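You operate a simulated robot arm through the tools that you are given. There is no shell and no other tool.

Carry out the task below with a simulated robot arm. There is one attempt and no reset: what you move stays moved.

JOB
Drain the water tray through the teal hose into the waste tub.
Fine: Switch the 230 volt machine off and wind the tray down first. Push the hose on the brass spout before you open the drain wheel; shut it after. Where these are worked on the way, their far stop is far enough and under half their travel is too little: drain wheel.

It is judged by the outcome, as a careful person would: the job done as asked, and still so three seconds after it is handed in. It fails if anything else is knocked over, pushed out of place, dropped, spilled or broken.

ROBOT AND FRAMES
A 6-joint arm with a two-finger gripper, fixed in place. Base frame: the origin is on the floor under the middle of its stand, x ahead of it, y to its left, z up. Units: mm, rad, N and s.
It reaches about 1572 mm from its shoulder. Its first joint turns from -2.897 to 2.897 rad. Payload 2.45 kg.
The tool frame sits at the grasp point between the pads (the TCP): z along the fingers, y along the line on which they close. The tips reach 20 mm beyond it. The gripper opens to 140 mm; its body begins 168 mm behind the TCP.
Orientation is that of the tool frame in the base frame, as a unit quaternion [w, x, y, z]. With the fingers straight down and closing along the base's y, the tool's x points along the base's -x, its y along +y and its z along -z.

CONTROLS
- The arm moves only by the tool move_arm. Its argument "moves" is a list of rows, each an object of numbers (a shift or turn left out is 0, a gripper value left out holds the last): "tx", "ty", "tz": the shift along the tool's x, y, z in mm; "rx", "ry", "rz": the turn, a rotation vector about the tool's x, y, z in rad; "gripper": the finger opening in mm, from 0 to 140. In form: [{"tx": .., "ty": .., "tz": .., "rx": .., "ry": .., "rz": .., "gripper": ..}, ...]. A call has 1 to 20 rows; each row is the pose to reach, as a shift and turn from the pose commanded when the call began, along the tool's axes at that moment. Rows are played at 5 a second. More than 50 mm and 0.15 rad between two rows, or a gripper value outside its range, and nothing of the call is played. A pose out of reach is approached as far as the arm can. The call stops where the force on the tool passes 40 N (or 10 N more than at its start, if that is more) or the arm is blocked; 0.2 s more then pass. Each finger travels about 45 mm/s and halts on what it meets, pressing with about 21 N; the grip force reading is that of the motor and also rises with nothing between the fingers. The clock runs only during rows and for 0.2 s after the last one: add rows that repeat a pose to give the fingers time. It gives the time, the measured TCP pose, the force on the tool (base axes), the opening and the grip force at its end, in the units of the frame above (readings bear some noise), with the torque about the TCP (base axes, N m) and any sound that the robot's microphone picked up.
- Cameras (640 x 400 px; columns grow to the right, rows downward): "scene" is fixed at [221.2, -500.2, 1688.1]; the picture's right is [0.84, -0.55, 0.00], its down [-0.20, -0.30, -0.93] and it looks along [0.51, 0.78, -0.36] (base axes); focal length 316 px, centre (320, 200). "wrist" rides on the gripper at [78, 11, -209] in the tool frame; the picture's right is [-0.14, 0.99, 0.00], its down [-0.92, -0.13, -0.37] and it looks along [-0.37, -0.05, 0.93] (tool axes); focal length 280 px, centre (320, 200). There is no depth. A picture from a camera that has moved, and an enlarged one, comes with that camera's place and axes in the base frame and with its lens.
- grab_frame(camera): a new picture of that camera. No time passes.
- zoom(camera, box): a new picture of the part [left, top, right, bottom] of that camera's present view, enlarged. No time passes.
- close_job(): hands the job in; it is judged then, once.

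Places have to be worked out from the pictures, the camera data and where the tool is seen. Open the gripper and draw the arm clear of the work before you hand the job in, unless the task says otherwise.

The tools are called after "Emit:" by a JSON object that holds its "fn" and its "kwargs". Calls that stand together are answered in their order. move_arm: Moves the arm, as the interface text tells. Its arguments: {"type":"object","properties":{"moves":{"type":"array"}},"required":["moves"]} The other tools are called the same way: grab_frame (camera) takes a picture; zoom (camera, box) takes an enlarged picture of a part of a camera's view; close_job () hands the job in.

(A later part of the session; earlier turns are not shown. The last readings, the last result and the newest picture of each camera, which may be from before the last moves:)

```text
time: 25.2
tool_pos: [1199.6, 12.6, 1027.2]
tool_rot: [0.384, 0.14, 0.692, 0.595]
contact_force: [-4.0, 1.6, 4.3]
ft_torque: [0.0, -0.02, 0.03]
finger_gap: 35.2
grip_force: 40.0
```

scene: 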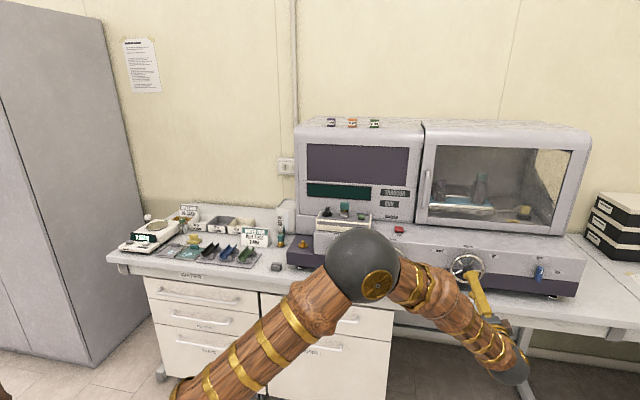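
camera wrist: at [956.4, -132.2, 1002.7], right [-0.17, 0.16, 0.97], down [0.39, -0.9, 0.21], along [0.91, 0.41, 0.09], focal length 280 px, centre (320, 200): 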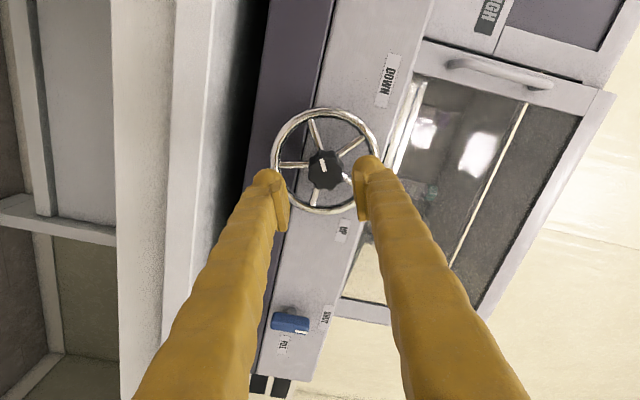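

Gripped well (35 mm, small side force). I turn counter-clockwise (toward DOWN) by about 0.5 rad and check torque and the tray.

Emit:
{"fn": "move_arm", "kwargs": {"moves": [{"rz": -0.1, "gripper": 15}, {"rz": -0.2}, {"rz": -0.3}, {"rz": -0.4}, {"rz": -0.5}, {"rz": -0.6}]}}

Emit:
{"fn": "zoom", "kwargs": {"camera": "wrist", "box": [220, 100, 420, 260]}}

Emit:
{"fn": "zoom", "kwargs": {"camera": "scene", "box": [415, 130, 595, 240]}}

```text
time: 26.6
tool_pos: [1201.2, 13.6, 1027.4]
tool_rot: [0.542, -0.069, 0.704, 0.454]
contact_force: [-0.3, 1.0, -3.6]
ft_torque: [-0.12, 0.14, 0.04]
finger_gap: 35.3
grip_force: 45.3
```

```text
2.50 times, centred on (320, 180) of wrist
camera zoom: at [1017.4, -100.3, 967.8], right [-0.53, 0.52, 0.67], down [0.19, -0.7, 0.69], along [0.83, 0.49, 0.27], focal length 701 px, centre (320, 250)
```

zoom: 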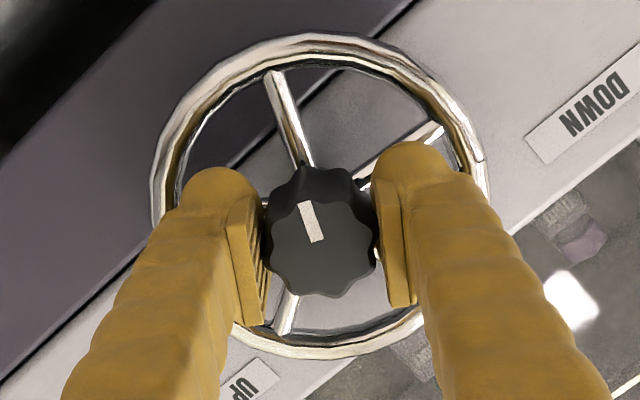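

```text
3.56 times, centred on (505, 185) of scene
camera zoom: at [221.2, -500.2, 1688.1], right [0.84, -0.55, 0.0], down [-0.2, -0.3, -0.93], along [0.51, 0.78, -0.36], focal length 1125 px, centre (-338, 253)
```

zoom: 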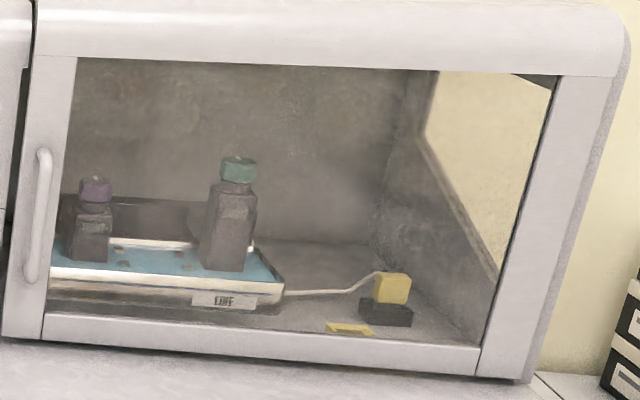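

The wheel turns with the hand and the water in the tray is beginning to drop. I keep turning the same way.

Emit:
{"fn": "move_arm", "kwargs": {"moves": [{"rz": -0.13}, {"rz": -0.26}, {"rz": -0.39}, {"rz": -0.52}, {"rz": -0.65}, {"rz": -0.78}, {"rz": -0.91}, {"rz": -1.04}, {"rz": -1.17}, {"rz": -1.3}, {"rz": -1.43}, {"rz": -1.56}, {"rz": -1.69}]}}

Emit:
{"fn": "zoom", "kwargs": {"camera": "wrist", "box": [220, 100, 420, 260]}}

Emit:
{"fn": "zoom", "kwargs": {"camera": "scene", "box": [415, 130, 595, 240]}}

```text
time: 28.7
tool_pos: [1202.1, 13.0, 1029.1]
tool_rot: [0.702, -0.453, 0.544, 0.075]
contact_force: [-1.2, 2.5, -0.9]
ft_torque: [0.03, -0.09, 0.05]
finger_gap: 35.2
grip_force: 44.6
out of reach, approached as far as the arm can: row 10
stopped in row 10: the force on the tool passed its limit at 66 N (the readings are from after the stop); the commanded pose is now the measured one
```

```text
2.50 times, centred on (320, 180) of wrist
camera zoom: at [1081.7, -162.0, 956.5], right [-0.65, 0.62, -0.43], down [-0.54, 0.02, 0.84], along [0.53, 0.78, 0.33], focal length 701 px, centre (320, 250)
```

zoom: 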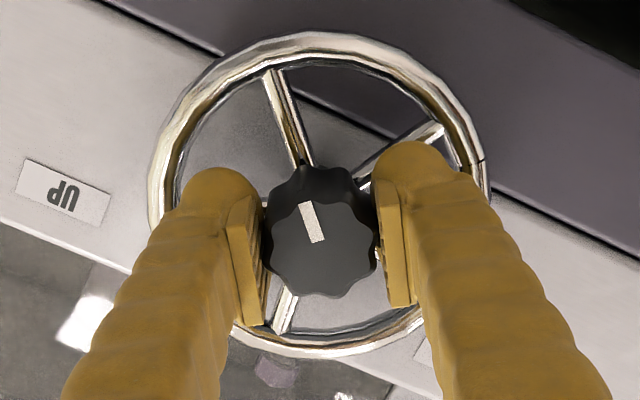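

```text
3.56 times, centred on (505, 185) of scene
camera zoom: at [221.2, -500.2, 1688.1], right [0.84, -0.55, 0.0], down [-0.2, -0.3, -0.93], along [0.51, 0.78, -0.36], focal length 1125 px, centre (-338, 253)
```

zoom: 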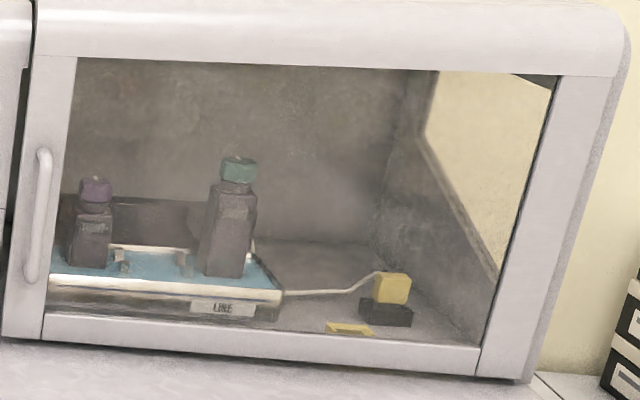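

The wrist reached its turning limit after about 1.8 rad; the tray has come down visibly. I release, back off 40 mm, and turn the hand back for another stroke.

Emit:
{"fn": "move_arm", "kwargs": {"moves": [{"gripper": 56}, {"gripper": 56}, {"tz": -20}, {"tz": -40}, {"tz": -40, "rz": 0.14}, {"tz": -40, "rz": 0.28}, {"tz": -40, "rz": 0.42}, {"tz": -40, "rz": 0.56}, {"tz": -40, "rz": 0.7}, {"tz": -40, "rz": 0.84}, {"tz": -40, "rz": 0.98}, {"tz": -40, "rz": 1.12}, {"tz": -40, "rz": 1.26}, {"tz": -40, "rz": 1.4}, {"tz": -40, "rz": 1.54}, {"tz": -40, "rz": 1.68}, {"tz": -40, "rz": 1.82}, {"tz": -40, "rz": 1.96}, {"tz": -40, "rz": 2.1}, {"tz": -40, "rz": 2.24}]}}

Emit:
{"fn": "zoom", "kwargs": {"camera": "wrist", "box": [180, 70, 460, 270]}}

```text
time: 32.9
tool_pos: [1172.4, -16.3, 1027.3]
tool_rot: [0.236, 0.293, 0.645, 0.665]
contact_force: [1.1, 1.2, 0.2]
ft_torque: [0.03, 0.02, 0.0]
finger_gap: 56.3
grip_force: 0.0
```

```text
2.00 times, centred on (320, 170) of wrist
camera zoom: at [973.7, -114.2, 1044.6], right [0.16, -0.15, 0.98], down [0.4, -0.9, -0.2], along [0.9, 0.42, -0.08], focal length 561 px, centre (320, 260)
```

zoom: 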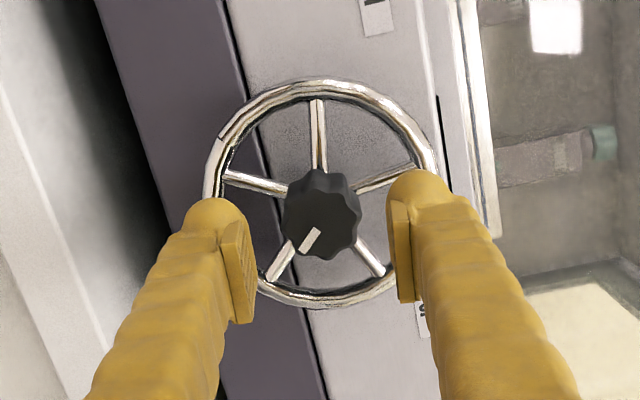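

The hub is still centred. I go back in 40 mm, grip and turn another stroke.

Emit:
{"fn": "move_arm", "kwargs": {"moves": [{"tz": 20}, {"tz": 40}, {"tz": 40, "gripper": 15}, {"tz": 40}, {"tz": 40}, {"tz": 40, "rz": -0.13}, {"tz": 40, "rz": -0.26}, {"tz": 40, "rz": -0.39}, {"tz": 40, "rz": -0.52}, {"tz": 40, "rz": -0.65}, {"tz": 40, "rz": -0.78}, {"tz": 40, "rz": -0.91}, {"tz": 40, "rz": -1.04}, {"tz": 40, "rz": -1.17}, {"tz": 40, "rz": -1.3}, {"tz": 40, "rz": -1.43}, {"tz": 40, "rz": -1.56}, {"tz": 40, "rz": -1.69}, {"tz": 40, "rz": -1.82}, {"tz": 40, "rz": -1.95}]}}

Emit:
{"fn": "zoom", "kwargs": {"camera": "wrist", "box": [180, 70, 460, 270]}}

Emit:
{"fn": "zoom", "kwargs": {"camera": "scene", "box": [415, 130, 595, 240]}}

```text
time: 37.1
tool_pos: [1201.8, 12.9, 1028.7]
tool_rot: [0.683, -0.371, 0.603, 0.177]
contact_force: [-37.3, -4.5, 1.0]
ft_torque: [-0.11, 0.15, 0.2]
finger_gap: 35.7
grip_force: 44.8
```

```text
2.00 times, centred on (320, 170) of wrist
camera zoom: at [1066.0, -146.9, 950.6], right [-0.71, 0.68, -0.16], down [-0.36, -0.16, 0.92], along [0.6, 0.71, 0.36], focal length 561 px, centre (320, 260)
```

zoom: 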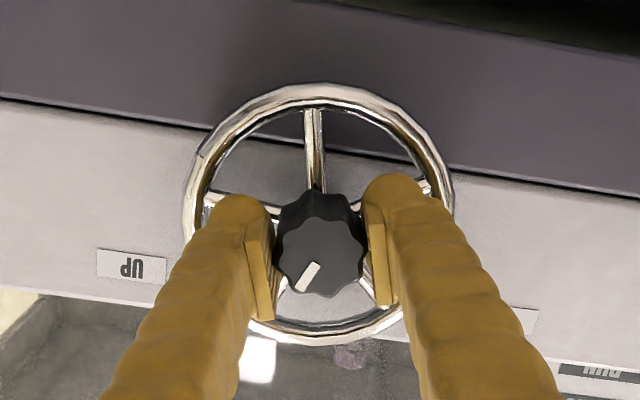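

```text
3.56 times, centred on (505, 185) of scene
camera zoom: at [221.2, -500.2, 1688.1], right [0.84, -0.55, 0.0], down [-0.2, -0.3, -0.93], along [0.51, 0.78, -0.36], focal length 1125 px, centre (-338, 253)
```

zoom: 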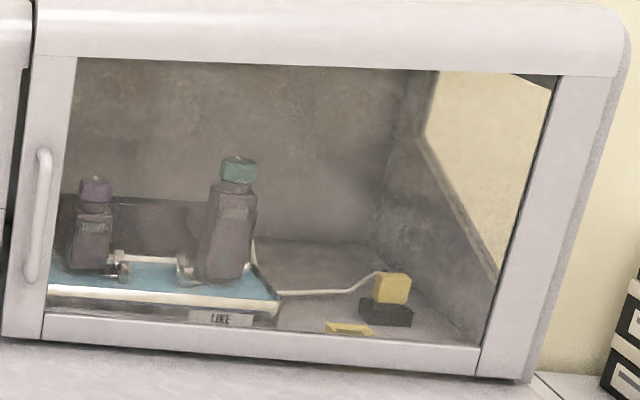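

The tray has dropped further, nearly to the sill. I do another release, return, and regrip.

Emit:
{"fn": "move_arm", "kwargs": {"moves": [{"gripper": 56}, {"gripper": 56}, {"tz": -20}, {"tz": -40}, {"tz": -40, "rz": 0.14}, {"tz": -40, "rz": 0.28}, {"tz": -40, "rz": 0.42}, {"tz": -40, "rz": 0.56}, {"tz": -40, "rz": 0.7}, {"tz": -40, "rz": 0.84}, {"tz": -40, "rz": 0.98}, {"tz": -40, "rz": 1.12}, {"tz": -40, "rz": 1.26}, {"tz": -40, "rz": 1.4}, {"tz": -40, "rz": 1.54}, {"tz": -40, "rz": 1.68}, {"tz": -40, "rz": 1.82}, {"tz": -40, "rz": 1.96}, {"tz": -40, "rz": 2.1}, {"tz": -40, "rz": 2.24}]}}

Emit:
{"fn": "zoom", "kwargs": {"camera": "wrist", "box": [180, 70, 460, 270]}}

Emit:
{"fn": "zoom", "kwargs": {"camera": "scene", "box": [415, 130, 595, 240]}}

```text
time: 41.3
tool_pos: [1174.0, -15.9, 1027.4]
tool_rot: [0.137, 0.384, 0.595, 0.693]
contact_force: [-0.5, 0.1, -0.5]
ft_torque: [0.01, -0.02, -0.01]
finger_gap: 56.2
grip_force: 0.0
```

```text
2.00 times, centred on (320, 170) of wrist
camera zoom: at [980.8, -118.9, 1066.4], right [0.36, -0.34, 0.87], down [0.33, -0.83, -0.45], along [0.88, 0.45, -0.18], focal length 561 px, centre (320, 260)
```

zoom: 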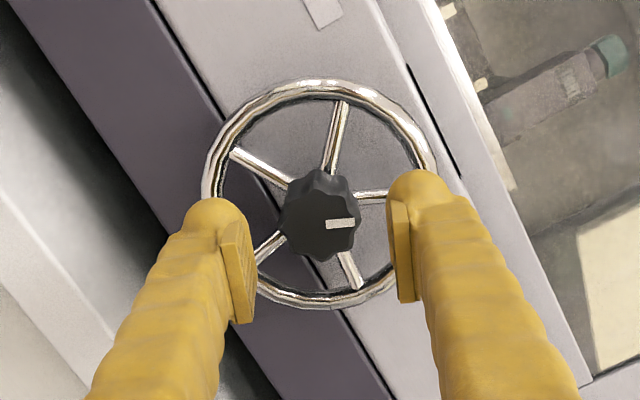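

```text
3.56 times, centred on (505, 185) of scene
camera zoom: at [221.2, -500.2, 1688.1], right [0.84, -0.55, 0.0], down [-0.2, -0.3, -0.93], along [0.51, 0.78, -0.36], focal length 1125 px, centre (-338, 253)
```

zoom: 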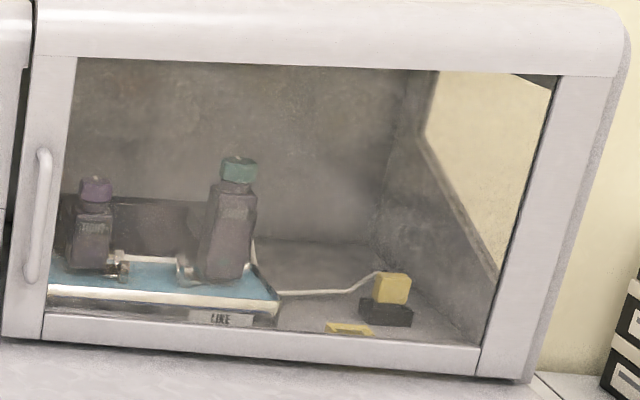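

Wheel held its place. Third stroke: in 40 mm, grip, turn.

Emit:
{"fn": "move_arm", "kwargs": {"moves": [{"tz": 20}, {"tz": 40}, {"tz": 40, "gripper": 15}, {"tz": 40}, {"tz": 40}, {"tz": 40, "rz": -0.14}, {"tz": 40, "rz": -0.28}, {"tz": 40, "rz": -0.42}, {"tz": 40, "rz": -0.56}, {"tz": 40, "rz": -0.7}, {"tz": 40, "rz": -0.84}, {"tz": 40, "rz": -0.98}, {"tz": 40, "rz": -1.12}, {"tz": 40, "rz": -1.26}, {"tz": 40, "rz": -1.4}, {"tz": 40, "rz": -1.54}, {"tz": 40, "rz": -1.68}, {"tz": 40, "rz": -1.82}, {"tz": 40, "rz": -1.96}, {"tz": 40, "rz": -2.1}]}}

Emit:
{"fn": "zoom", "kwargs": {"camera": "wrist", "box": [180, 70, 460, 270]}}

Emit:
{"fn": "zoom", "kwargs": {"camera": "scene", "box": [415, 130, 595, 240]}}

```text
time: 45.5
tool_pos: [1200.8, 13.5, 1026.7]
tool_rot: [0.67, -0.328, 0.628, 0.223]
contact_force: [-2.5, -3.3, -0.8]
ft_torque: [0.26, 0.32, 0.03]
finger_gap: 35.6
grip_force: 44.6
```

```text
2.00 times, centred on (320, 170) of wrist
camera zoom: at [1058.0, -139.3, 949.1], right [-0.72, 0.69, -0.02], down [-0.27, -0.25, 0.93], along [0.64, 0.67, 0.36], focal length 561 px, centre (320, 260)
```

zoom: 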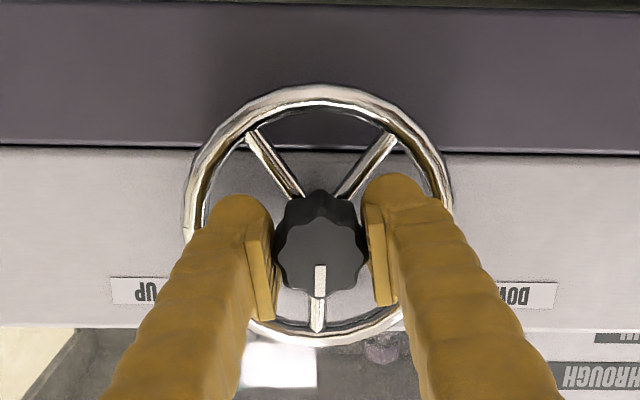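

```text
3.56 times, centred on (505, 185) of scene
camera zoom: at [221.2, -500.2, 1688.1], right [0.84, -0.55, 0.0], down [-0.2, -0.3, -0.93], along [0.51, 0.78, -0.36], focal length 1125 px, centre (-338, 253)
```

zoom: 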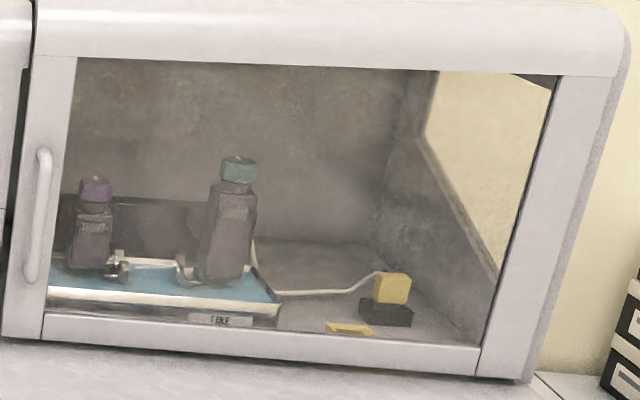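

The pointer stopped straight up (its zero) while the hand slipped on at about 0.4 N·m: the wheel is at its DOWN stop and the tray is down. I release and back straight out 200 mm.

Emit:
{"fn": "move_arm", "kwargs": {"moves": [{"gripper": 60}, {"gripper": 60}, {"tz": -25}, {"tz": -65}, {"tz": -110, "rz": 0.06}, {"tz": -155, "rz": 0.126}, {"tz": -200, "rz": 0.126}]}}

Emit:
{"fn": "grab_frame", "kwargs": {"camera": "wrist"}}

Emit:
{"fn": "zoom", "kwargs": {"camera": "scene", "box": [420, 180, 580, 290]}}

```text
time: 47.1
tool_pos: [1065.3, -131.6, 1026.9]
tool_rot: [0.654, -0.286, 0.648, 0.266]
contact_force: [-0.7, 0.7, 0.4]
ft_torque: [-0.01, -0.02, -0.06]
finger_gap: 60.1
grip_force: 0.0
```

```text
taken
camera wrist: at [914.6, -278.0, 948.1], right [-0.71, 0.69, 0.11], down [-0.18, -0.33, 0.93], along [0.68, 0.64, 0.36], focal length 280 px, centre (320, 200)
```

wrist: 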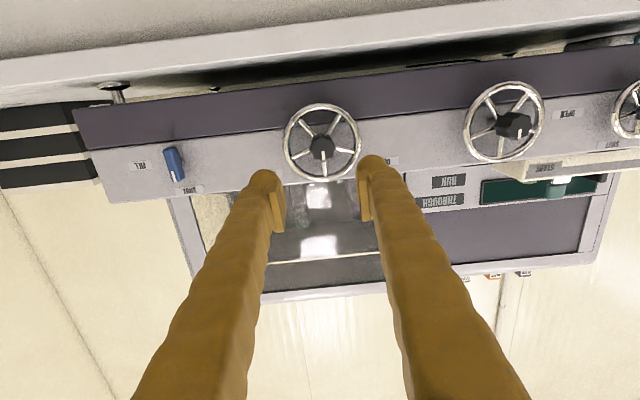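

```text
3.64 times, centred on (500, 235) of scene
camera zoom: at [221.2, -500.2, 1688.1], right [0.84, -0.55, 0.0], down [-0.2, -0.3, -0.93], along [0.51, 0.78, -0.36], focal length 1151 px, centre (-334, 73)
```

zoom: 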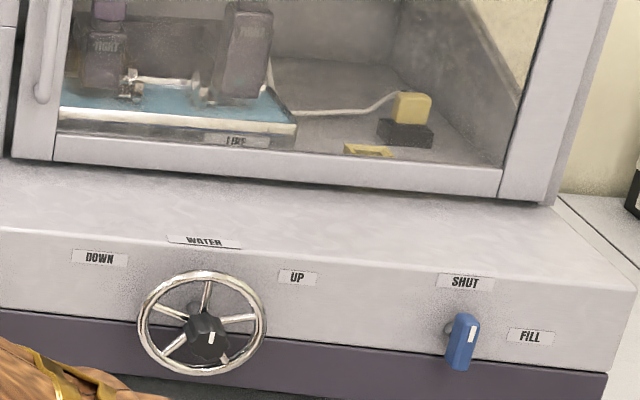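

The tray wheel is done (pointer up, tray low). Now I move left and up toward the hose, tilting the hand to 45° for a side view of the fitting.

Emit:
{"fn": "move_arm", "kwargs": {"moves": [{"tx": -17, "ty": 42, "ry": 0.06}, {"tx": -34, "ty": 84, "ry": 0.12}, {"tx": -51, "ty": 126, "ry": 0.18}, {"tx": -68, "ty": 168, "ry": 0.24}, {"tx": -85, "ty": 210, "ry": 0.3}, {"tx": -102, "ty": 252, "ry": 0.36}, {"tx": -119, "ty": 294, "ry": 0.42}, {"tx": -136, "ty": 336, "ry": 0.48}, {"tx": -153, "ty": 378, "ry": 0.54}, {"tx": -170, "ty": 420, "ry": 0.6}, {"tx": -187, "ty": 462, "ry": 0.66}, {"tx": -204, "ty": 504, "ry": 0.72}, {"tx": -223, "ty": 546, "ry": 0.785}, {"tx": -223, "ty": 590, "tz": 15, "ry": 0.785}, {"tx": -220, "ty": 634, "tz": 30, "ry": 0.785}, {"tx": -210, "ty": 678, "tz": 45, "ry": 0.785}, {"tx": -190, "ty": 720, "tz": 60, "ry": 0.785}, {"tx": -160, "ty": 755, "tz": 80, "ry": 0.785}, {"tx": -140, "ty": 780, "tz": 110, "ry": 0.785}, {"tx": -120, "ty": 800, "tz": 150, "ry": 0.785}]}}

Emit:
{"fn": "grab_frame", "kwargs": {"camera": "wrist"}}

Emit:
{"fn": "grab_frame", "kwargs": {"camera": "scene"}}

```text
refused: row 18 steps farther than a row can; nothing moved
```

```text
taken
camera wrist: at [914.6, -278.0, 948.1], right [-0.71, 0.69, 0.11], down [-0.18, -0.33, 0.93], along [0.68, 0.64, 0.36], focal length 280 px, centre (320, 200)
```

wrist: 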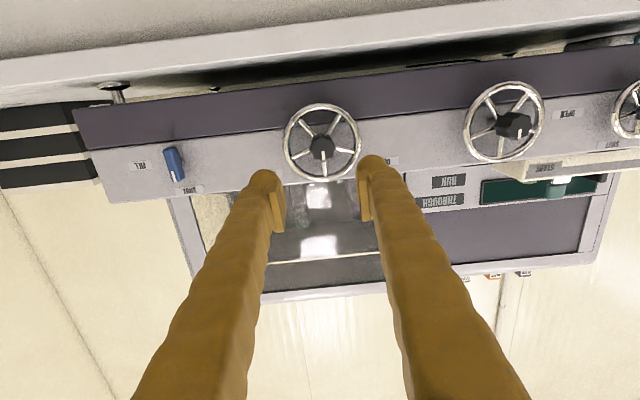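

```text
taken
```

scene: 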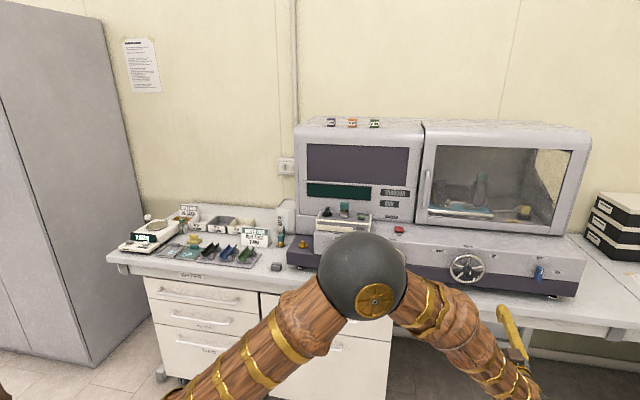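

A row was too long; I resend with the last part shortened.

Emit:
{"fn": "move_arm", "kwargs": {"moves": [{"tx": -17, "ty": 42, "ry": 0.06}, {"tx": -34, "ty": 84, "ry": 0.12}, {"tx": -51, "ty": 126, "ry": 0.18}, {"tx": -68, "ty": 168, "ry": 0.24}, {"tx": -85, "ty": 210, "ry": 0.3}, {"tx": -102, "ty": 252, "ry": 0.36}, {"tx": -119, "ty": 294, "ry": 0.42}, {"tx": -136, "ty": 336, "ry": 0.48}, {"tx": -153, "ty": 378, "ry": 0.54}, {"tx": -170, "ty": 420, "ry": 0.6}, {"tx": -187, "ty": 462, "ry": 0.66}, {"tx": -204, "ty": 504, "ry": 0.72}, {"tx": -221, "ty": 546, "ry": 0.785}, {"tx": -221, "ty": 590, "tz": 15, "ry": 0.785}, {"tx": -215, "ty": 634, "tz": 30, "ry": 0.785}, {"tx": -205, "ty": 675, "tz": 45, "ry": 0.785}, {"tx": -185, "ty": 710, "tz": 60, "ry": 0.785}, {"tx": -160, "ty": 740, "tz": 80, "ry": 0.785}, {"tx": -140, "ty": 765, "tz": 110, "ry": 0.785}, {"tx": -125, "ty": 785, "tz": 150, "ry": 0.785}]}}

Emit:
{"fn": "grab_frame", "kwargs": {"camera": "wrist"}}

Emit:
{"fn": "grab_frame", "kwargs": {"camera": "scene"}}

```text
time: 51.3
tool_pos: [599.2, 522.7, 1129.9]
tool_rot: [0.357, -0.367, 0.848, 0.136]
contact_force: [0.9, -0.3, -0.9]
ft_torque: [-0.01, 0.05, -0.03]
finger_gap: 60.3
grip_force: 0.0
```

```text
taken
camera wrist: at [449.1, 385.3, 1221.2], right [-0.65, 0.76, 0.07], down [0.34, 0.21, 0.91], along [0.68, 0.61, -0.4], focal length 280 px, centre (320, 200)
```

wrist: 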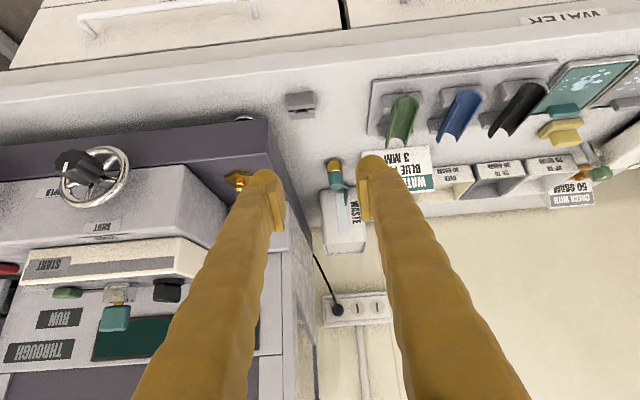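

```text
taken
```

scene: 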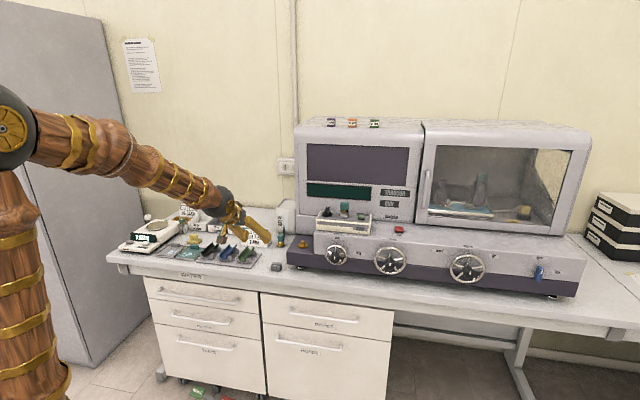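

Good oblique view of the hose fitting and the tub. I zoom in on them and on the spout.

Emit:
{"fn": "zoom", "kwargs": {"camera": "wrist", "box": [290, 140, 390, 260]}}

Emit:
{"fn": "zoom", "kwargs": {"camera": "wrist", "box": [180, 110, 340, 230]}}

Emit:
{"fn": "zoom", "kwargs": {"camera": "scene", "box": [265, 190, 325, 270]}}

```text
3.33 times, centred on (340, 200) of wrist
camera zoom: at [449.1, 385.3, 1221.2], right [-0.65, 0.76, 0.07], down [0.34, 0.21, 0.91], along [0.68, 0.61, -0.4], focal length 935 px, centre (253, 200)
```

zoom: 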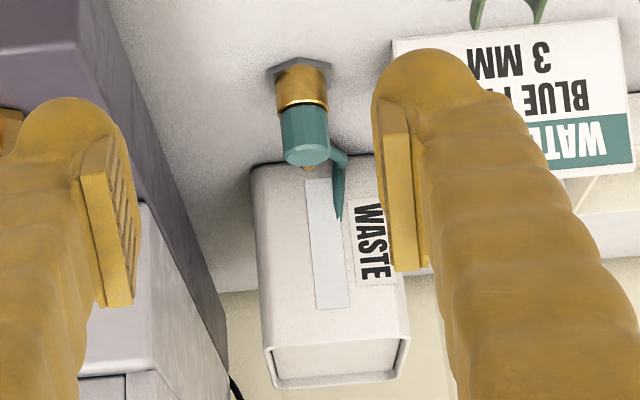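

```text
3.33 times, centred on (260, 170) of wrist
camera zoom: at [449.1, 385.3, 1221.2], right [-0.65, 0.76, 0.07], down [0.34, 0.21, 0.91], along [0.68, 0.61, -0.4], focal length 935 px, centre (520, 300)
```

zoom: 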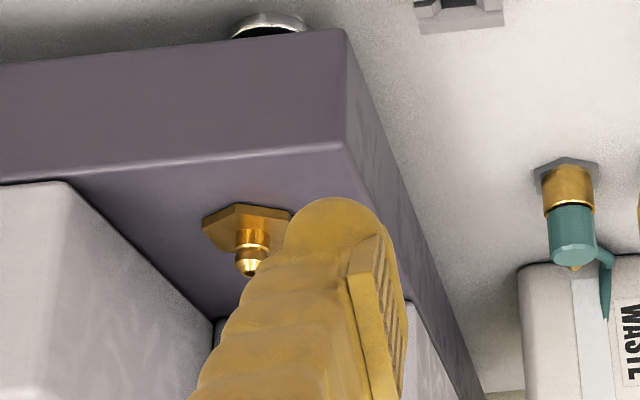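

```text
5.00 times, centred on (295, 230) of scene
camera zoom: at [221.2, -500.2, 1688.1], right [0.84, -0.55, 0.0], down [-0.2, -0.3, -0.93], along [0.51, 0.78, -0.36], focal length 1582 px, centre (445, 50)
```

zoom: 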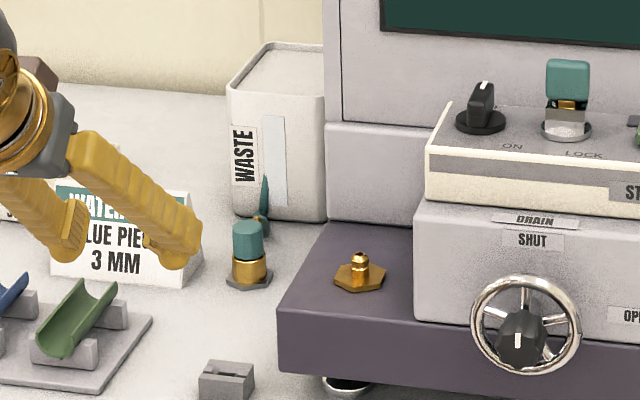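

The fitting stands on a hex peg: brass collar below, teal sleeve above, thin hose leaving at its back toward the tub. I judge the sleeve top at about u=37, v=1120, z=960 and go above it with the hand pointing down, closing left-right so the hose at the back stays clear.

Emit:
{"fn": "move_arm", "kwargs": {"moves": [{"tx": -27.3, "ty": 1.2, "tz": 24, "ry": 0.087, "gripper": 48}, {"tx": -54.6, "ty": 2.4, "tz": 48, "ry": 0.174}, {"tx": -82, "ty": 3.5, "tz": 72, "ry": 0.262}, {"tx": -109, "ty": 4.7, "tz": 96, "ry": 0.349}, {"tx": -136.6, "ty": 5.8, "tz": 120.4, "ry": 0.436}, {"tx": -164, "ty": 7, "tz": 144.5, "ry": 0.523}, {"tx": -191, "ty": 8.2, "tz": 168.5, "ry": 0.611}, {"tx": -218.6, "ty": 9.3, "tz": 192.6, "ry": 0.698}, {"tx": -246, "ty": 10.5, "tz": 216.7, "ry": 0.785}, {"tx": -246, "ty": 10.5, "tz": 216.7, "ry": 0.785}]}}

Emit:
{"fn": "grab_frame", "kwargs": {"camera": "wrist"}}

Emit:
{"fn": "grab_frame", "kwargs": {"camera": "scene"}}

```text
time: 53.5
tool_pos: [817.7, 768.5, 1146.2]
tool_rot: [0.004, -0.391, 0.92, -0.016]
contact_force: [0.9, 1.1, -1.3]
ft_torque: [-0.04, 0.05, -0.02]
finger_gap: 48.0
grip_force: 0.1
```

```text
taken
camera wrist: at [753.0, 724.1, 1354.5], right [-0.62, 0.79, -0.03], down [0.72, 0.58, 0.37], along [0.31, 0.2, -0.93], focal length 280 px, centre (320, 200)
```

wrist: 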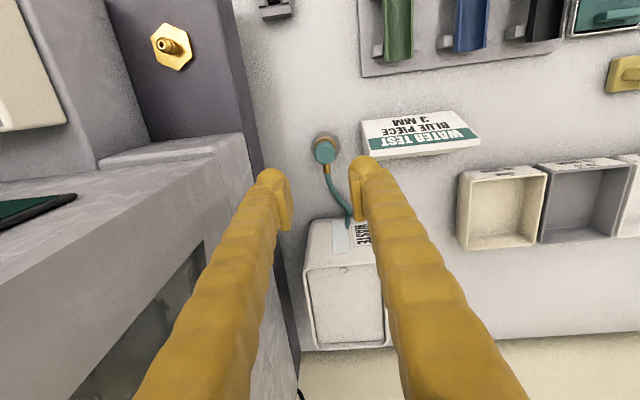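

```text
taken
```

scene: 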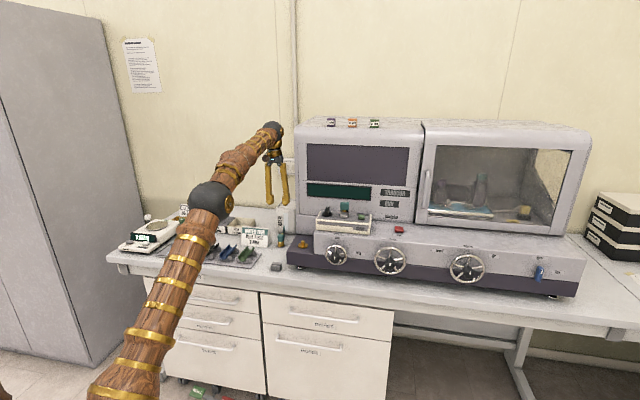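

I am above the sleeve; I zoom to measure its exact offset from the hand.

Emit:
{"fn": "zoom", "kwargs": {"camera": "wrist", "box": [270, 110, 410, 240]}}

Emit:
{"fn": "zoom", "kwargs": {"camera": "wrist", "box": [100, 0, 280, 120]}}

```text
3.08 times, centred on (340, 175) of wrist
camera zoom: at [753.0, 724.1, 1354.5], right [-0.62, 0.79, -0.03], down [0.72, 0.58, 0.37], along [0.31, 0.2, -0.93], focal length 863 px, centre (258, 277)
```

zoom: 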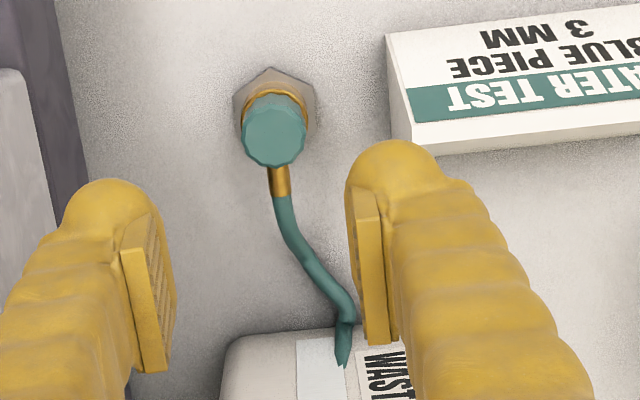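

```text
3.33 times, centred on (190, 60) of wrist
camera zoom: at [753.0, 724.1, 1354.5], right [-0.62, 0.79, -0.03], down [0.72, 0.58, 0.37], along [0.31, 0.2, -0.93], focal length 935 px, centre (753, 667)
```

zoom: 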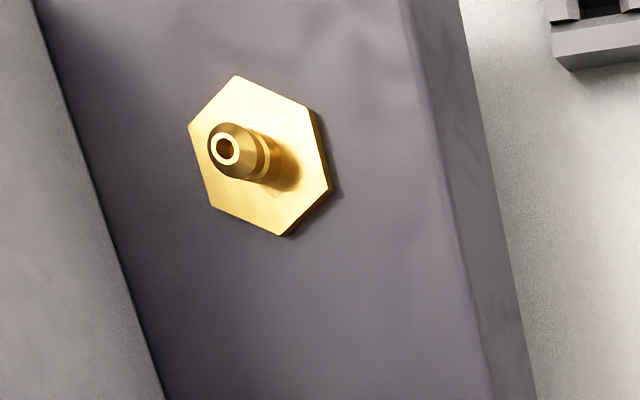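

The sleeve is about 3 mm right and 10 mm behind the hand's axis. I level the hand exactly, correct that and lower to about 65 mm above the sleeve, then look again.

Emit:
{"fn": "move_arm", "kwargs": {"moves": [{"tx": -4, "ty": 0.3, "tz": 30, "rx": -0.0326, "ry": -0.0048, "rz": 0.0183}, {"tx": -8, "ty": 0.6, "tz": 65, "rx": -0.0326, "ry": -0.0048, "rz": 0.0183}, {"tx": -10.5, "ty": 0.9, "tz": 100, "rx": -0.0326, "ry": -0.0048, "rz": 0.0183}, {"tx": -10.5, "ty": 0.9, "tz": 126, "rx": -0.0326, "ry": -0.0048, "rz": 0.0183}, {"tx": -10.5, "ty": 0.9, "tz": 126, "rx": -0.0326, "ry": -0.0048, "rz": 0.0183}]}}

Emit:
{"fn": "zoom", "kwargs": {"camera": "wrist", "box": [220, 100, 420, 240]}}

```text
time: 54.7
tool_pos: [829.2, 774.1, 1023.1]
tool_rot: [0.0, -0.382, 0.924, 0.002]
contact_force: [0.3, -0.6, 0.3]
ft_torque: [0.01, -0.01, 0.02]
finger_gap: 48.0
grip_force: 0.0
```

```text
2.86 times, centred on (320, 170) of wrist
camera zoom: at [767.0, 725.1, 1230.8], right [-0.6, 0.8, 0.0], down [0.74, 0.56, 0.37], along [0.29, 0.22, -0.93], focal length 801 px, centre (320, 286)
```

zoom: 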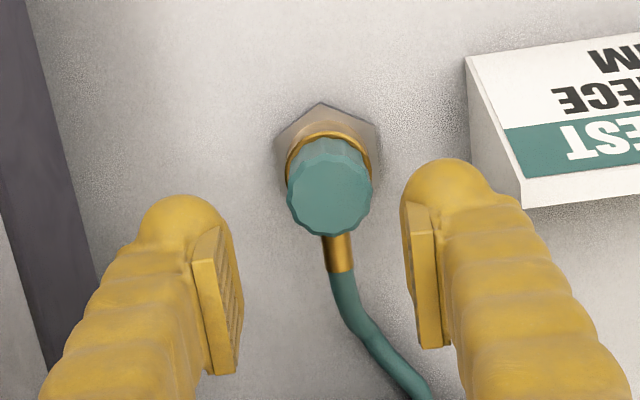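

The cap is within 2–4 mm of the hand's axis. I shift and descend so the pads are at the teal sleeve, then check before closing.

Emit:
{"fn": "move_arm", "kwargs": {"moves": [{"tx": 3, "ty": 1.8, "tz": 20}, {"tx": 3, "ty": 1.8, "tz": 40}, {"tx": 3, "ty": 1.8, "tz": 55}, {"tx": 3, "ty": 1.8, "tz": 66}, {"tx": 3, "ty": 1.8, "tz": 74}, {"tx": 3, "ty": 1.8, "tz": 74}]}}

Emit:
{"fn": "zoom", "kwargs": {"camera": "wrist", "box": [220, 100, 420, 260]}}

Emit:
{"fn": "zoom", "kwargs": {"camera": "scene", "box": [245, 190, 325, 270]}}

```text
time: 56.1
tool_pos: [824.9, 774.5, 946.4]
tool_rot: [0.001, -0.382, 0.924, 0.001]
contact_force: [0.2, -0.7, 0.3]
ft_torque: [0.01, 0.0, -0.02]
finger_gap: 48.1
grip_force: 0.1
```

```text
2.50 times, centred on (320, 180) of wrist
camera zoom: at [762.3, 724.1, 1155.0], right [-0.6, 0.8, 0.0], down [0.74, 0.56, 0.37], along [0.29, 0.22, -0.93], focal length 701 px, centre (320, 250)
```

zoom: 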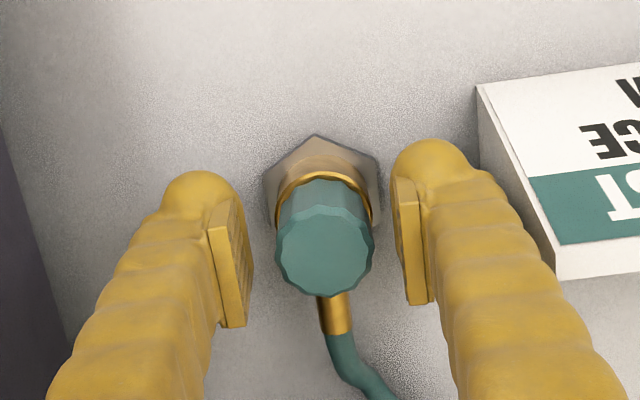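

```text
5.00 times, centred on (285, 230) of scene
camera zoom: at [221.2, -500.2, 1688.1], right [0.84, -0.55, 0.0], down [-0.2, -0.3, -0.93], along [0.51, 0.78, -0.36], focal length 1582 px, centre (495, 50)
```

zoom: 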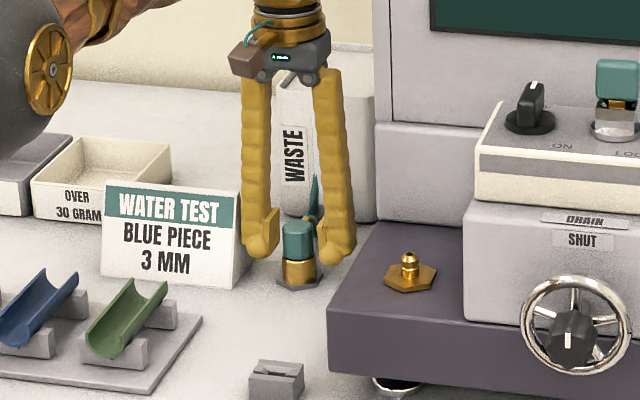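

The sleeve is centred between the pads, tips near its lower end. I close on it.

Emit:
{"fn": "move_arm", "kwargs": {"moves": [{"gripper": 24}, {"gripper": 18}, {"gripper": 18}, {"gripper": 18}, {"gripper": 18}]}}

```text
time: 57.3
tool_pos: [826.7, 772.5, 947.1]
tool_rot: [0.0, -0.382, 0.924, 0.001]
contact_force: [-0.4, 0.1, -0.3]
ft_torque: [0.0, -0.01, 0.0]
finger_gap: 28.6
grip_force: 21.6
```

Held at 28.6 mm with no side load. I lift slowly to pull it off the peg.

Emit:
{"fn": "move_arm", "kwargs": {"moves": [{"tz": -6, "gripper": 15}, {"tz": -12}, {"tz": -20}, {"tz": -30}, {"tz": -42}, {"tz": -56}, {"tz": -70}]}}

Emit:
{"fn": "zoom", "kwargs": {"camera": "wrist", "box": [220, 100, 420, 260]}}

Emit:
{"fn": "zoom", "kwargs": {"camera": "scene", "box": [245, 190, 325, 270]}}

```text
time: 58.9
tool_pos: [824.6, 773.9, 1018.8]
tool_rot: [0.0, -0.382, 0.924, 0.001]
contact_force: [0.1, 0.0, -0.6]
ft_torque: [-0.02, -0.02, -0.01]
finger_gap: 28.8
grip_force: 21.0
```

```text
2.50 times, centred on (320, 180) of wrist
camera zoom: at [762.5, 724.0, 1226.0], right [-0.6, 0.8, 0.0], down [0.74, 0.56, 0.37], along [0.29, 0.22, -0.93], focal length 701 px, centre (320, 250)
```

zoom: 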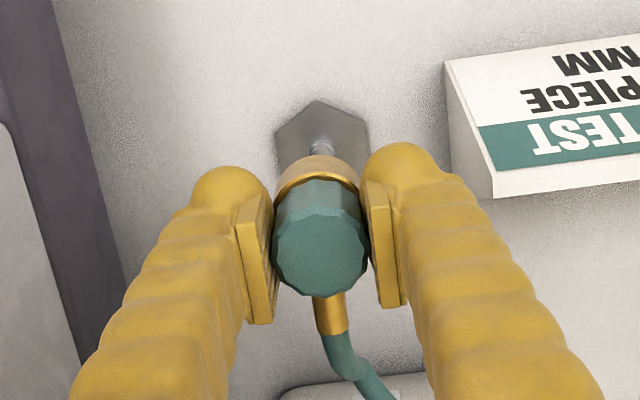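

```text
5.00 times, centred on (285, 230) of scene
camera zoom: at [221.2, -500.2, 1688.1], right [0.84, -0.55, 0.0], down [-0.2, -0.3, -0.93], along [0.51, 0.78, -0.36], focal length 1582 px, centre (495, 50)
```

zoom: 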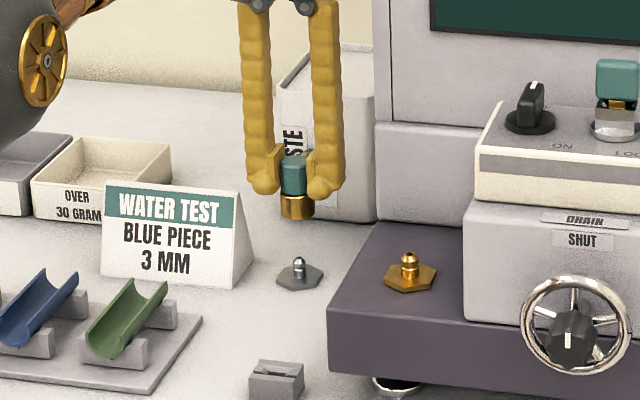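

The coupling (teal sleeve with brass collar) came off cleanly, leaving a steel peg just like the brass spout. I raise it clear, bring it forward, then across toward the spout, watching the hose and tub.

Emit:
{"fn": "move_arm", "kwargs": {"moves": [{"tz": -35}, {"tz": -70}, {"tz": -100}, {"tx": 30, "tz": -100}, {"tx": 60, "tz": -100}, {"tx": 90, "tz": -100}, {"tx": 120, "tz": -100}, {"tx": 150, "tz": -100}, {"tx": 165, "tz": -100}]}}

Emit:
{"fn": "grab_frame", "kwargs": {"camera": "wrist"}}

Emit:
{"fn": "zoom", "kwargs": {"camera": "scene", "box": [235, 180, 335, 280]}}

```text
time: 60.9
tool_pos: [707.4, 656.7, 1118.6]
tool_rot: [0.001, -0.382, 0.924, 0.001]
contact_force: [0.1, -0.5, -1.1]
ft_torque: [-0.01, 0.04, 0.01]
finger_gap: 28.6
grip_force: 21.2
```

```text
taken
camera wrist: at [646.6, 607.3, 1325.6], right [-0.6, 0.8, 0.0], down [0.74, 0.56, 0.37], along [0.29, 0.22, -0.93], focal length 280 px, centre (320, 200)
```

wrist: 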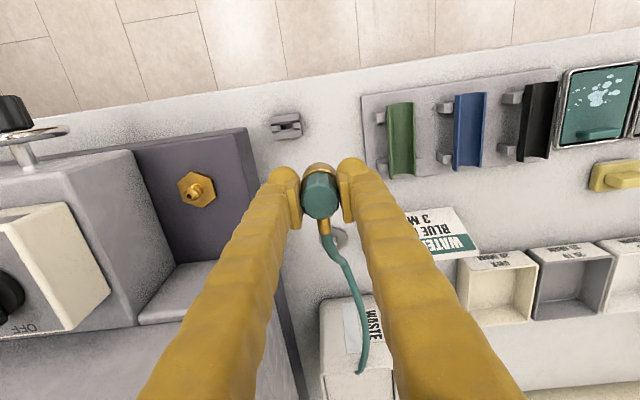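

```text
4.00 times, centred on (285, 230) of scene
camera zoom: at [221.2, -500.2, 1688.1], right [0.84, -0.55, 0.0], down [-0.2, -0.3, -0.93], along [0.51, 0.78, -0.36], focal length 1266 px, centre (460, 80)
```

zoom: 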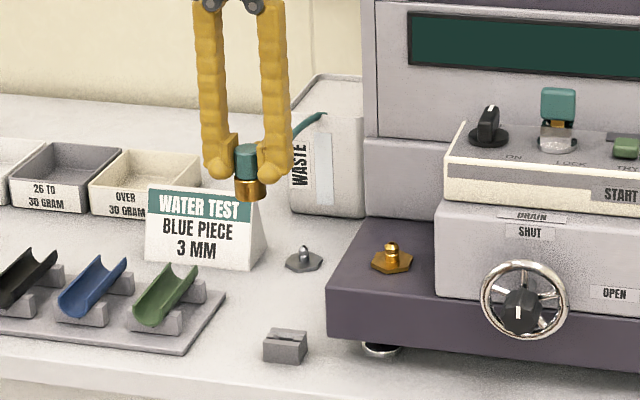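

The tub stays put and the hose follows. I zoom on the spout to measure its place from here.

Emit:
{"fn": "zoom", "kwargs": {"camera": "wrist", "box": [140, 130, 360, 270]}}

Emit:
{"fn": "zoom", "kwargs": {"camera": "scene", "box": [270, 210, 330, 260]}}

```text
2.86 times, centred on (250, 200) of wrist
camera zoom: at [646.6, 607.3, 1325.6], right [-0.6, 0.8, 0.0], down [0.74, 0.56, 0.37], along [0.29, 0.22, -0.93], focal length 801 px, centre (520, 200)
```

zoom: 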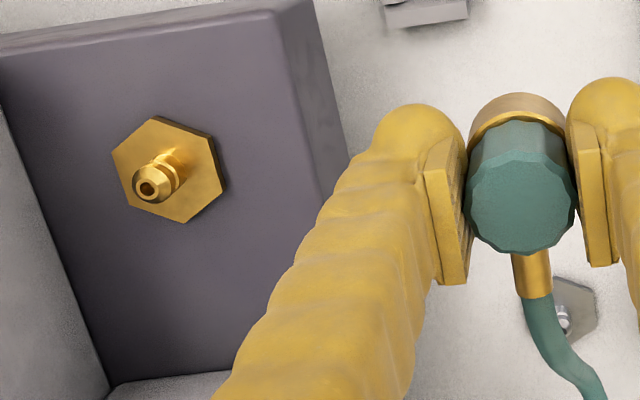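

```text
8.00 times, centred on (300, 235) of scene
camera zoom: at [221.2, -500.2, 1688.1], right [0.84, -0.55, 0.0], down [-0.2, -0.3, -0.93], along [0.51, 0.78, -0.36], focal length 2532 px, centre (480, -80)
```

zoom: 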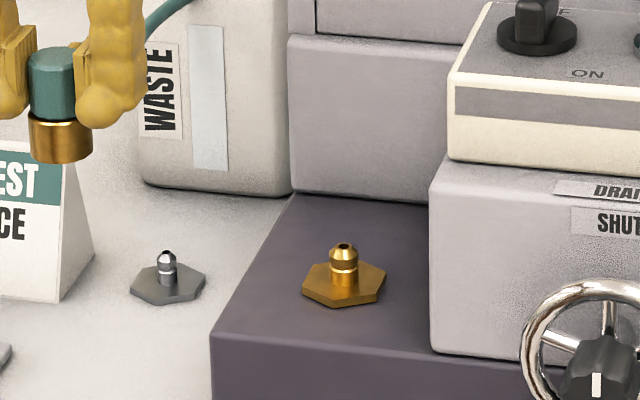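

From two cameras I put the spout tip at about u=191.5, v=979.5, z≈1024. I move the coupling over it, keeping about 40 mm of clearance.

Emit:
{"fn": "move_arm", "kwargs": {"moves": [{"tx": -3, "ty": -31, "tz": -2}, {"tx": -6, "ty": -62, "tz": -2}, {"tx": -9, "ty": -93, "tz": -2}, {"tx": -12, "ty": -124, "tz": -2}, {"tx": -14.5, "ty": -155.7, "tz": -2}, {"tx": -14.5, "ty": -155.7, "tz": -2}]}}

Emit:
{"fn": "zoom", "kwargs": {"camera": "wrist", "box": [220, 100, 420, 260]}}

Emit:
{"fn": "zoom", "kwargs": {"camera": "scene", "box": [250, 190, 350, 270]}}

```text
time: 62.3
tool_pos: [829.8, 554.7, 1120.6]
tool_rot: [0.001, -0.383, 0.924, 0.001]
contact_force: [-1.1, 0.5, 0.3]
ft_torque: [-0.02, 0.01, 0.04]
finger_gap: 28.7
grip_force: 21.3
```

```text
2.50 times, centred on (320, 180) of wrist
camera zoom: at [767.8, 506.7, 1328.8], right [-0.6, 0.8, 0.0], down [0.74, 0.56, 0.37], along [0.29, 0.22, -0.93], focal length 701 px, centre (320, 250)
```

zoom: 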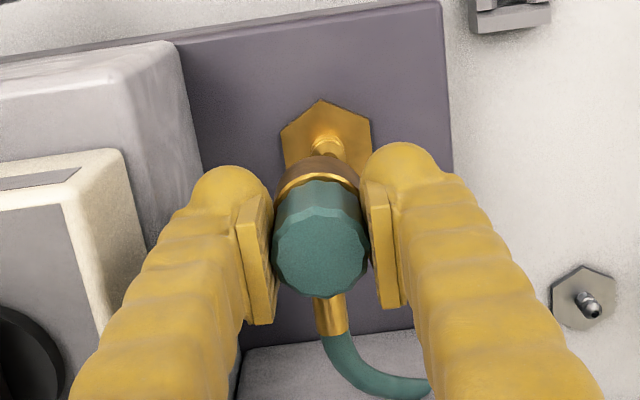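

```text
5.00 times, centred on (300, 230) of scene
camera zoom: at [221.2, -500.2, 1688.1], right [0.84, -0.55, 0.0], down [-0.2, -0.3, -0.93], along [0.51, 0.78, -0.36], focal length 1582 px, centre (420, 50)
```

zoom: 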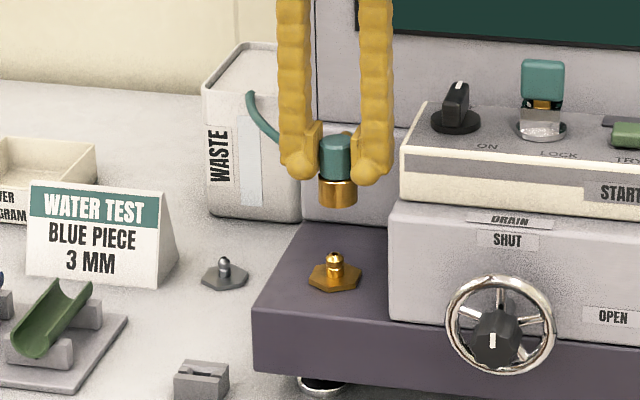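

Compared with the same view over the peg, the spout sits about 2 mm left; height matches. I shift 2 mm, lower 28 mm and look again from both cameras.

Emit:
{"fn": "move_arm", "kwargs": {"moves": [{"ty": 1.8, "tz": 8}, {"ty": 1.8, "tz": 16}, {"ty": 1.8, "tz": 24}, {"ty": 1.8, "tz": 28}, {"ty": 1.8, "tz": 28}]}}

Emit:
{"fn": "zoom", "kwargs": {"camera": "wrist", "box": [260, 110, 380, 210]}}

Emit:
{"fn": "zoom", "kwargs": {"camera": "scene", "box": [280, 210, 330, 260]}}

```text
time: 63.5
tool_pos: [829.1, 557.5, 1092.6]
tool_rot: [0.001, -0.382, 0.924, 0.001]
contact_force: [0.2, 0.3, -0.5]
ft_torque: [0.01, 0.0, -0.02]
finger_gap: 28.6
grip_force: 20.2
```

```text
4.00 times, centred on (320, 160) of wrist
camera zoom: at [766.1, 508.3, 1299.5], right [-0.6, 0.8, 0.0], down [0.74, 0.56, 0.37], along [0.29, 0.22, -0.93], focal length 1122 px, centre (320, 360)
```

zoom: 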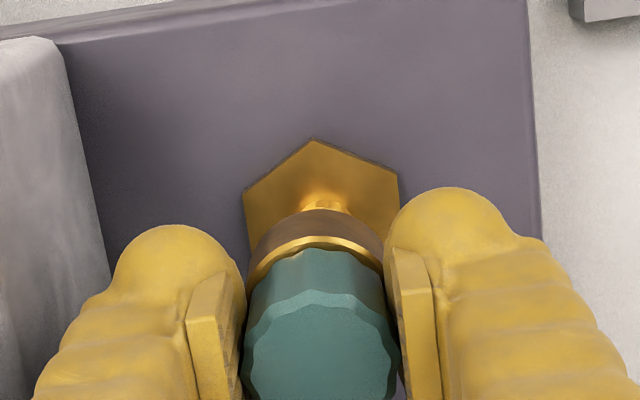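

```text
8.00 times, centred on (305, 235) of scene
camera zoom: at [221.2, -500.2, 1688.1], right [0.84, -0.55, 0.0], down [-0.2, -0.3, -0.93], along [0.51, 0.78, -0.36], focal length 2532 px, centre (440, -80)
```

zoom: 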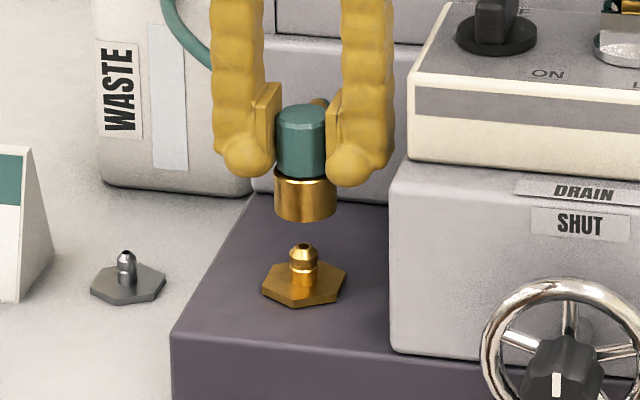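

Scene view shows the collar directly above the spout tip (about 19 mm gap). I lower slowly, watching the force as the tip enters.

Emit:
{"fn": "move_arm", "kwargs": {"moves": [{"tz": 5}, {"tz": 10}, {"tz": 15}, {"tz": 19}, {"tz": 23}, {"tz": 26}, {"tz": 26}]}}

Emit:
{"fn": "zoom", "kwargs": {"camera": "wrist", "box": [260, 110, 380, 210]}}

Emit:
{"fn": "zoom", "kwargs": {"camera": "scene", "box": [280, 210, 330, 260]}}

```text
time: 65.1
tool_pos: [827.8, 558.5, 1065.7]
tool_rot: [0.001, -0.382, 0.924, 0.001]
contact_force: [0.1, -0.5, -0.4]
ft_torque: [0.0, 0.04, 0.0]
finger_gap: 28.9
grip_force: 21.0
```

```text
4.00 times, centred on (320, 160) of wrist
camera zoom: at [765.5, 508.4, 1273.6], right [-0.6, 0.8, 0.0], down [0.74, 0.56, 0.37], along [0.29, 0.22, -0.93], focal length 1122 px, centre (320, 360)
```

zoom: 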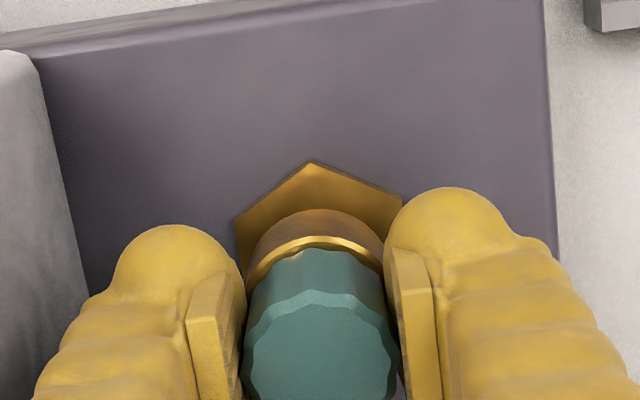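

```text
8.00 times, centred on (305, 235) of scene
camera zoom: at [221.2, -500.2, 1688.1], right [0.84, -0.55, 0.0], down [-0.2, -0.3, -0.93], along [0.51, 0.78, -0.36], focal length 2532 px, centre (440, -80)
```

zoom: 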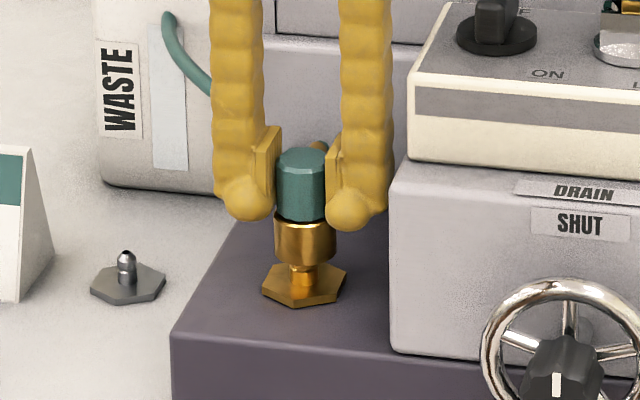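

The tip appears to be inside the collar with no side force. I push on gently toward the seat at about z=1047.

Emit:
{"fn": "move_arm", "kwargs": {"moves": [{"tz": 4}, {"tz": 8}, {"tz": 12}, {"tz": 15}, {"tz": 18}]}}

Emit:
{"fn": "zoom", "kwargs": {"camera": "wrist", "box": [260, 110, 380, 210]}}

Emit:
{"fn": "zoom", "kwargs": {"camera": "scene", "box": [280, 210, 330, 260]}}

```text
time: 66.3
tool_pos: [827.5, 559.0, 1049.6]
tool_rot: [0.001, -0.383, 0.924, 0.002]
contact_force: [-0.8, -3.3, 9.4]
ft_torque: [0.01, -0.02, 0.02]
finger_gap: 28.7
grip_force: 21.4
```

```text
4.00 times, centred on (320, 160) of wrist
camera zoom: at [764.7, 508.8, 1256.6], right [-0.6, 0.8, 0.0], down [0.74, 0.56, 0.37], along [0.29, 0.23, -0.93], focal length 1122 px, centre (320, 360)
```

zoom: 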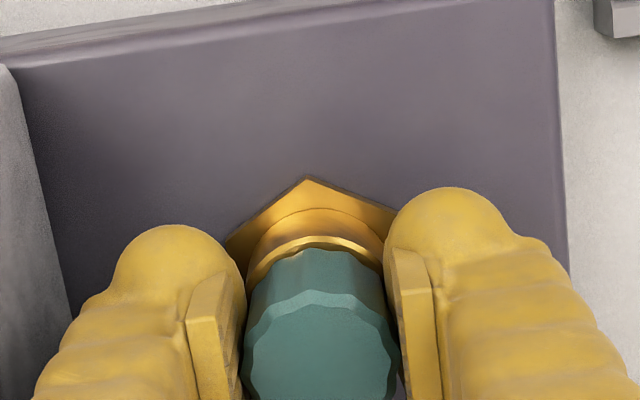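

```text
8.00 times, centred on (305, 235) of scene
camera zoom: at [221.2, -500.2, 1688.1], right [0.84, -0.55, 0.0], down [-0.2, -0.3, -0.93], along [0.51, 0.78, -0.36], focal length 2532 px, centre (440, -80)
```

zoom: 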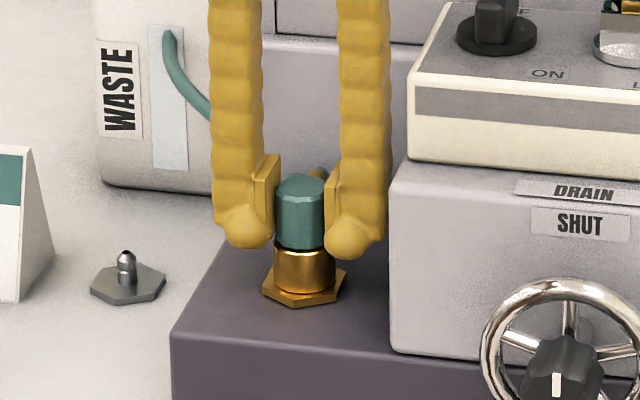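

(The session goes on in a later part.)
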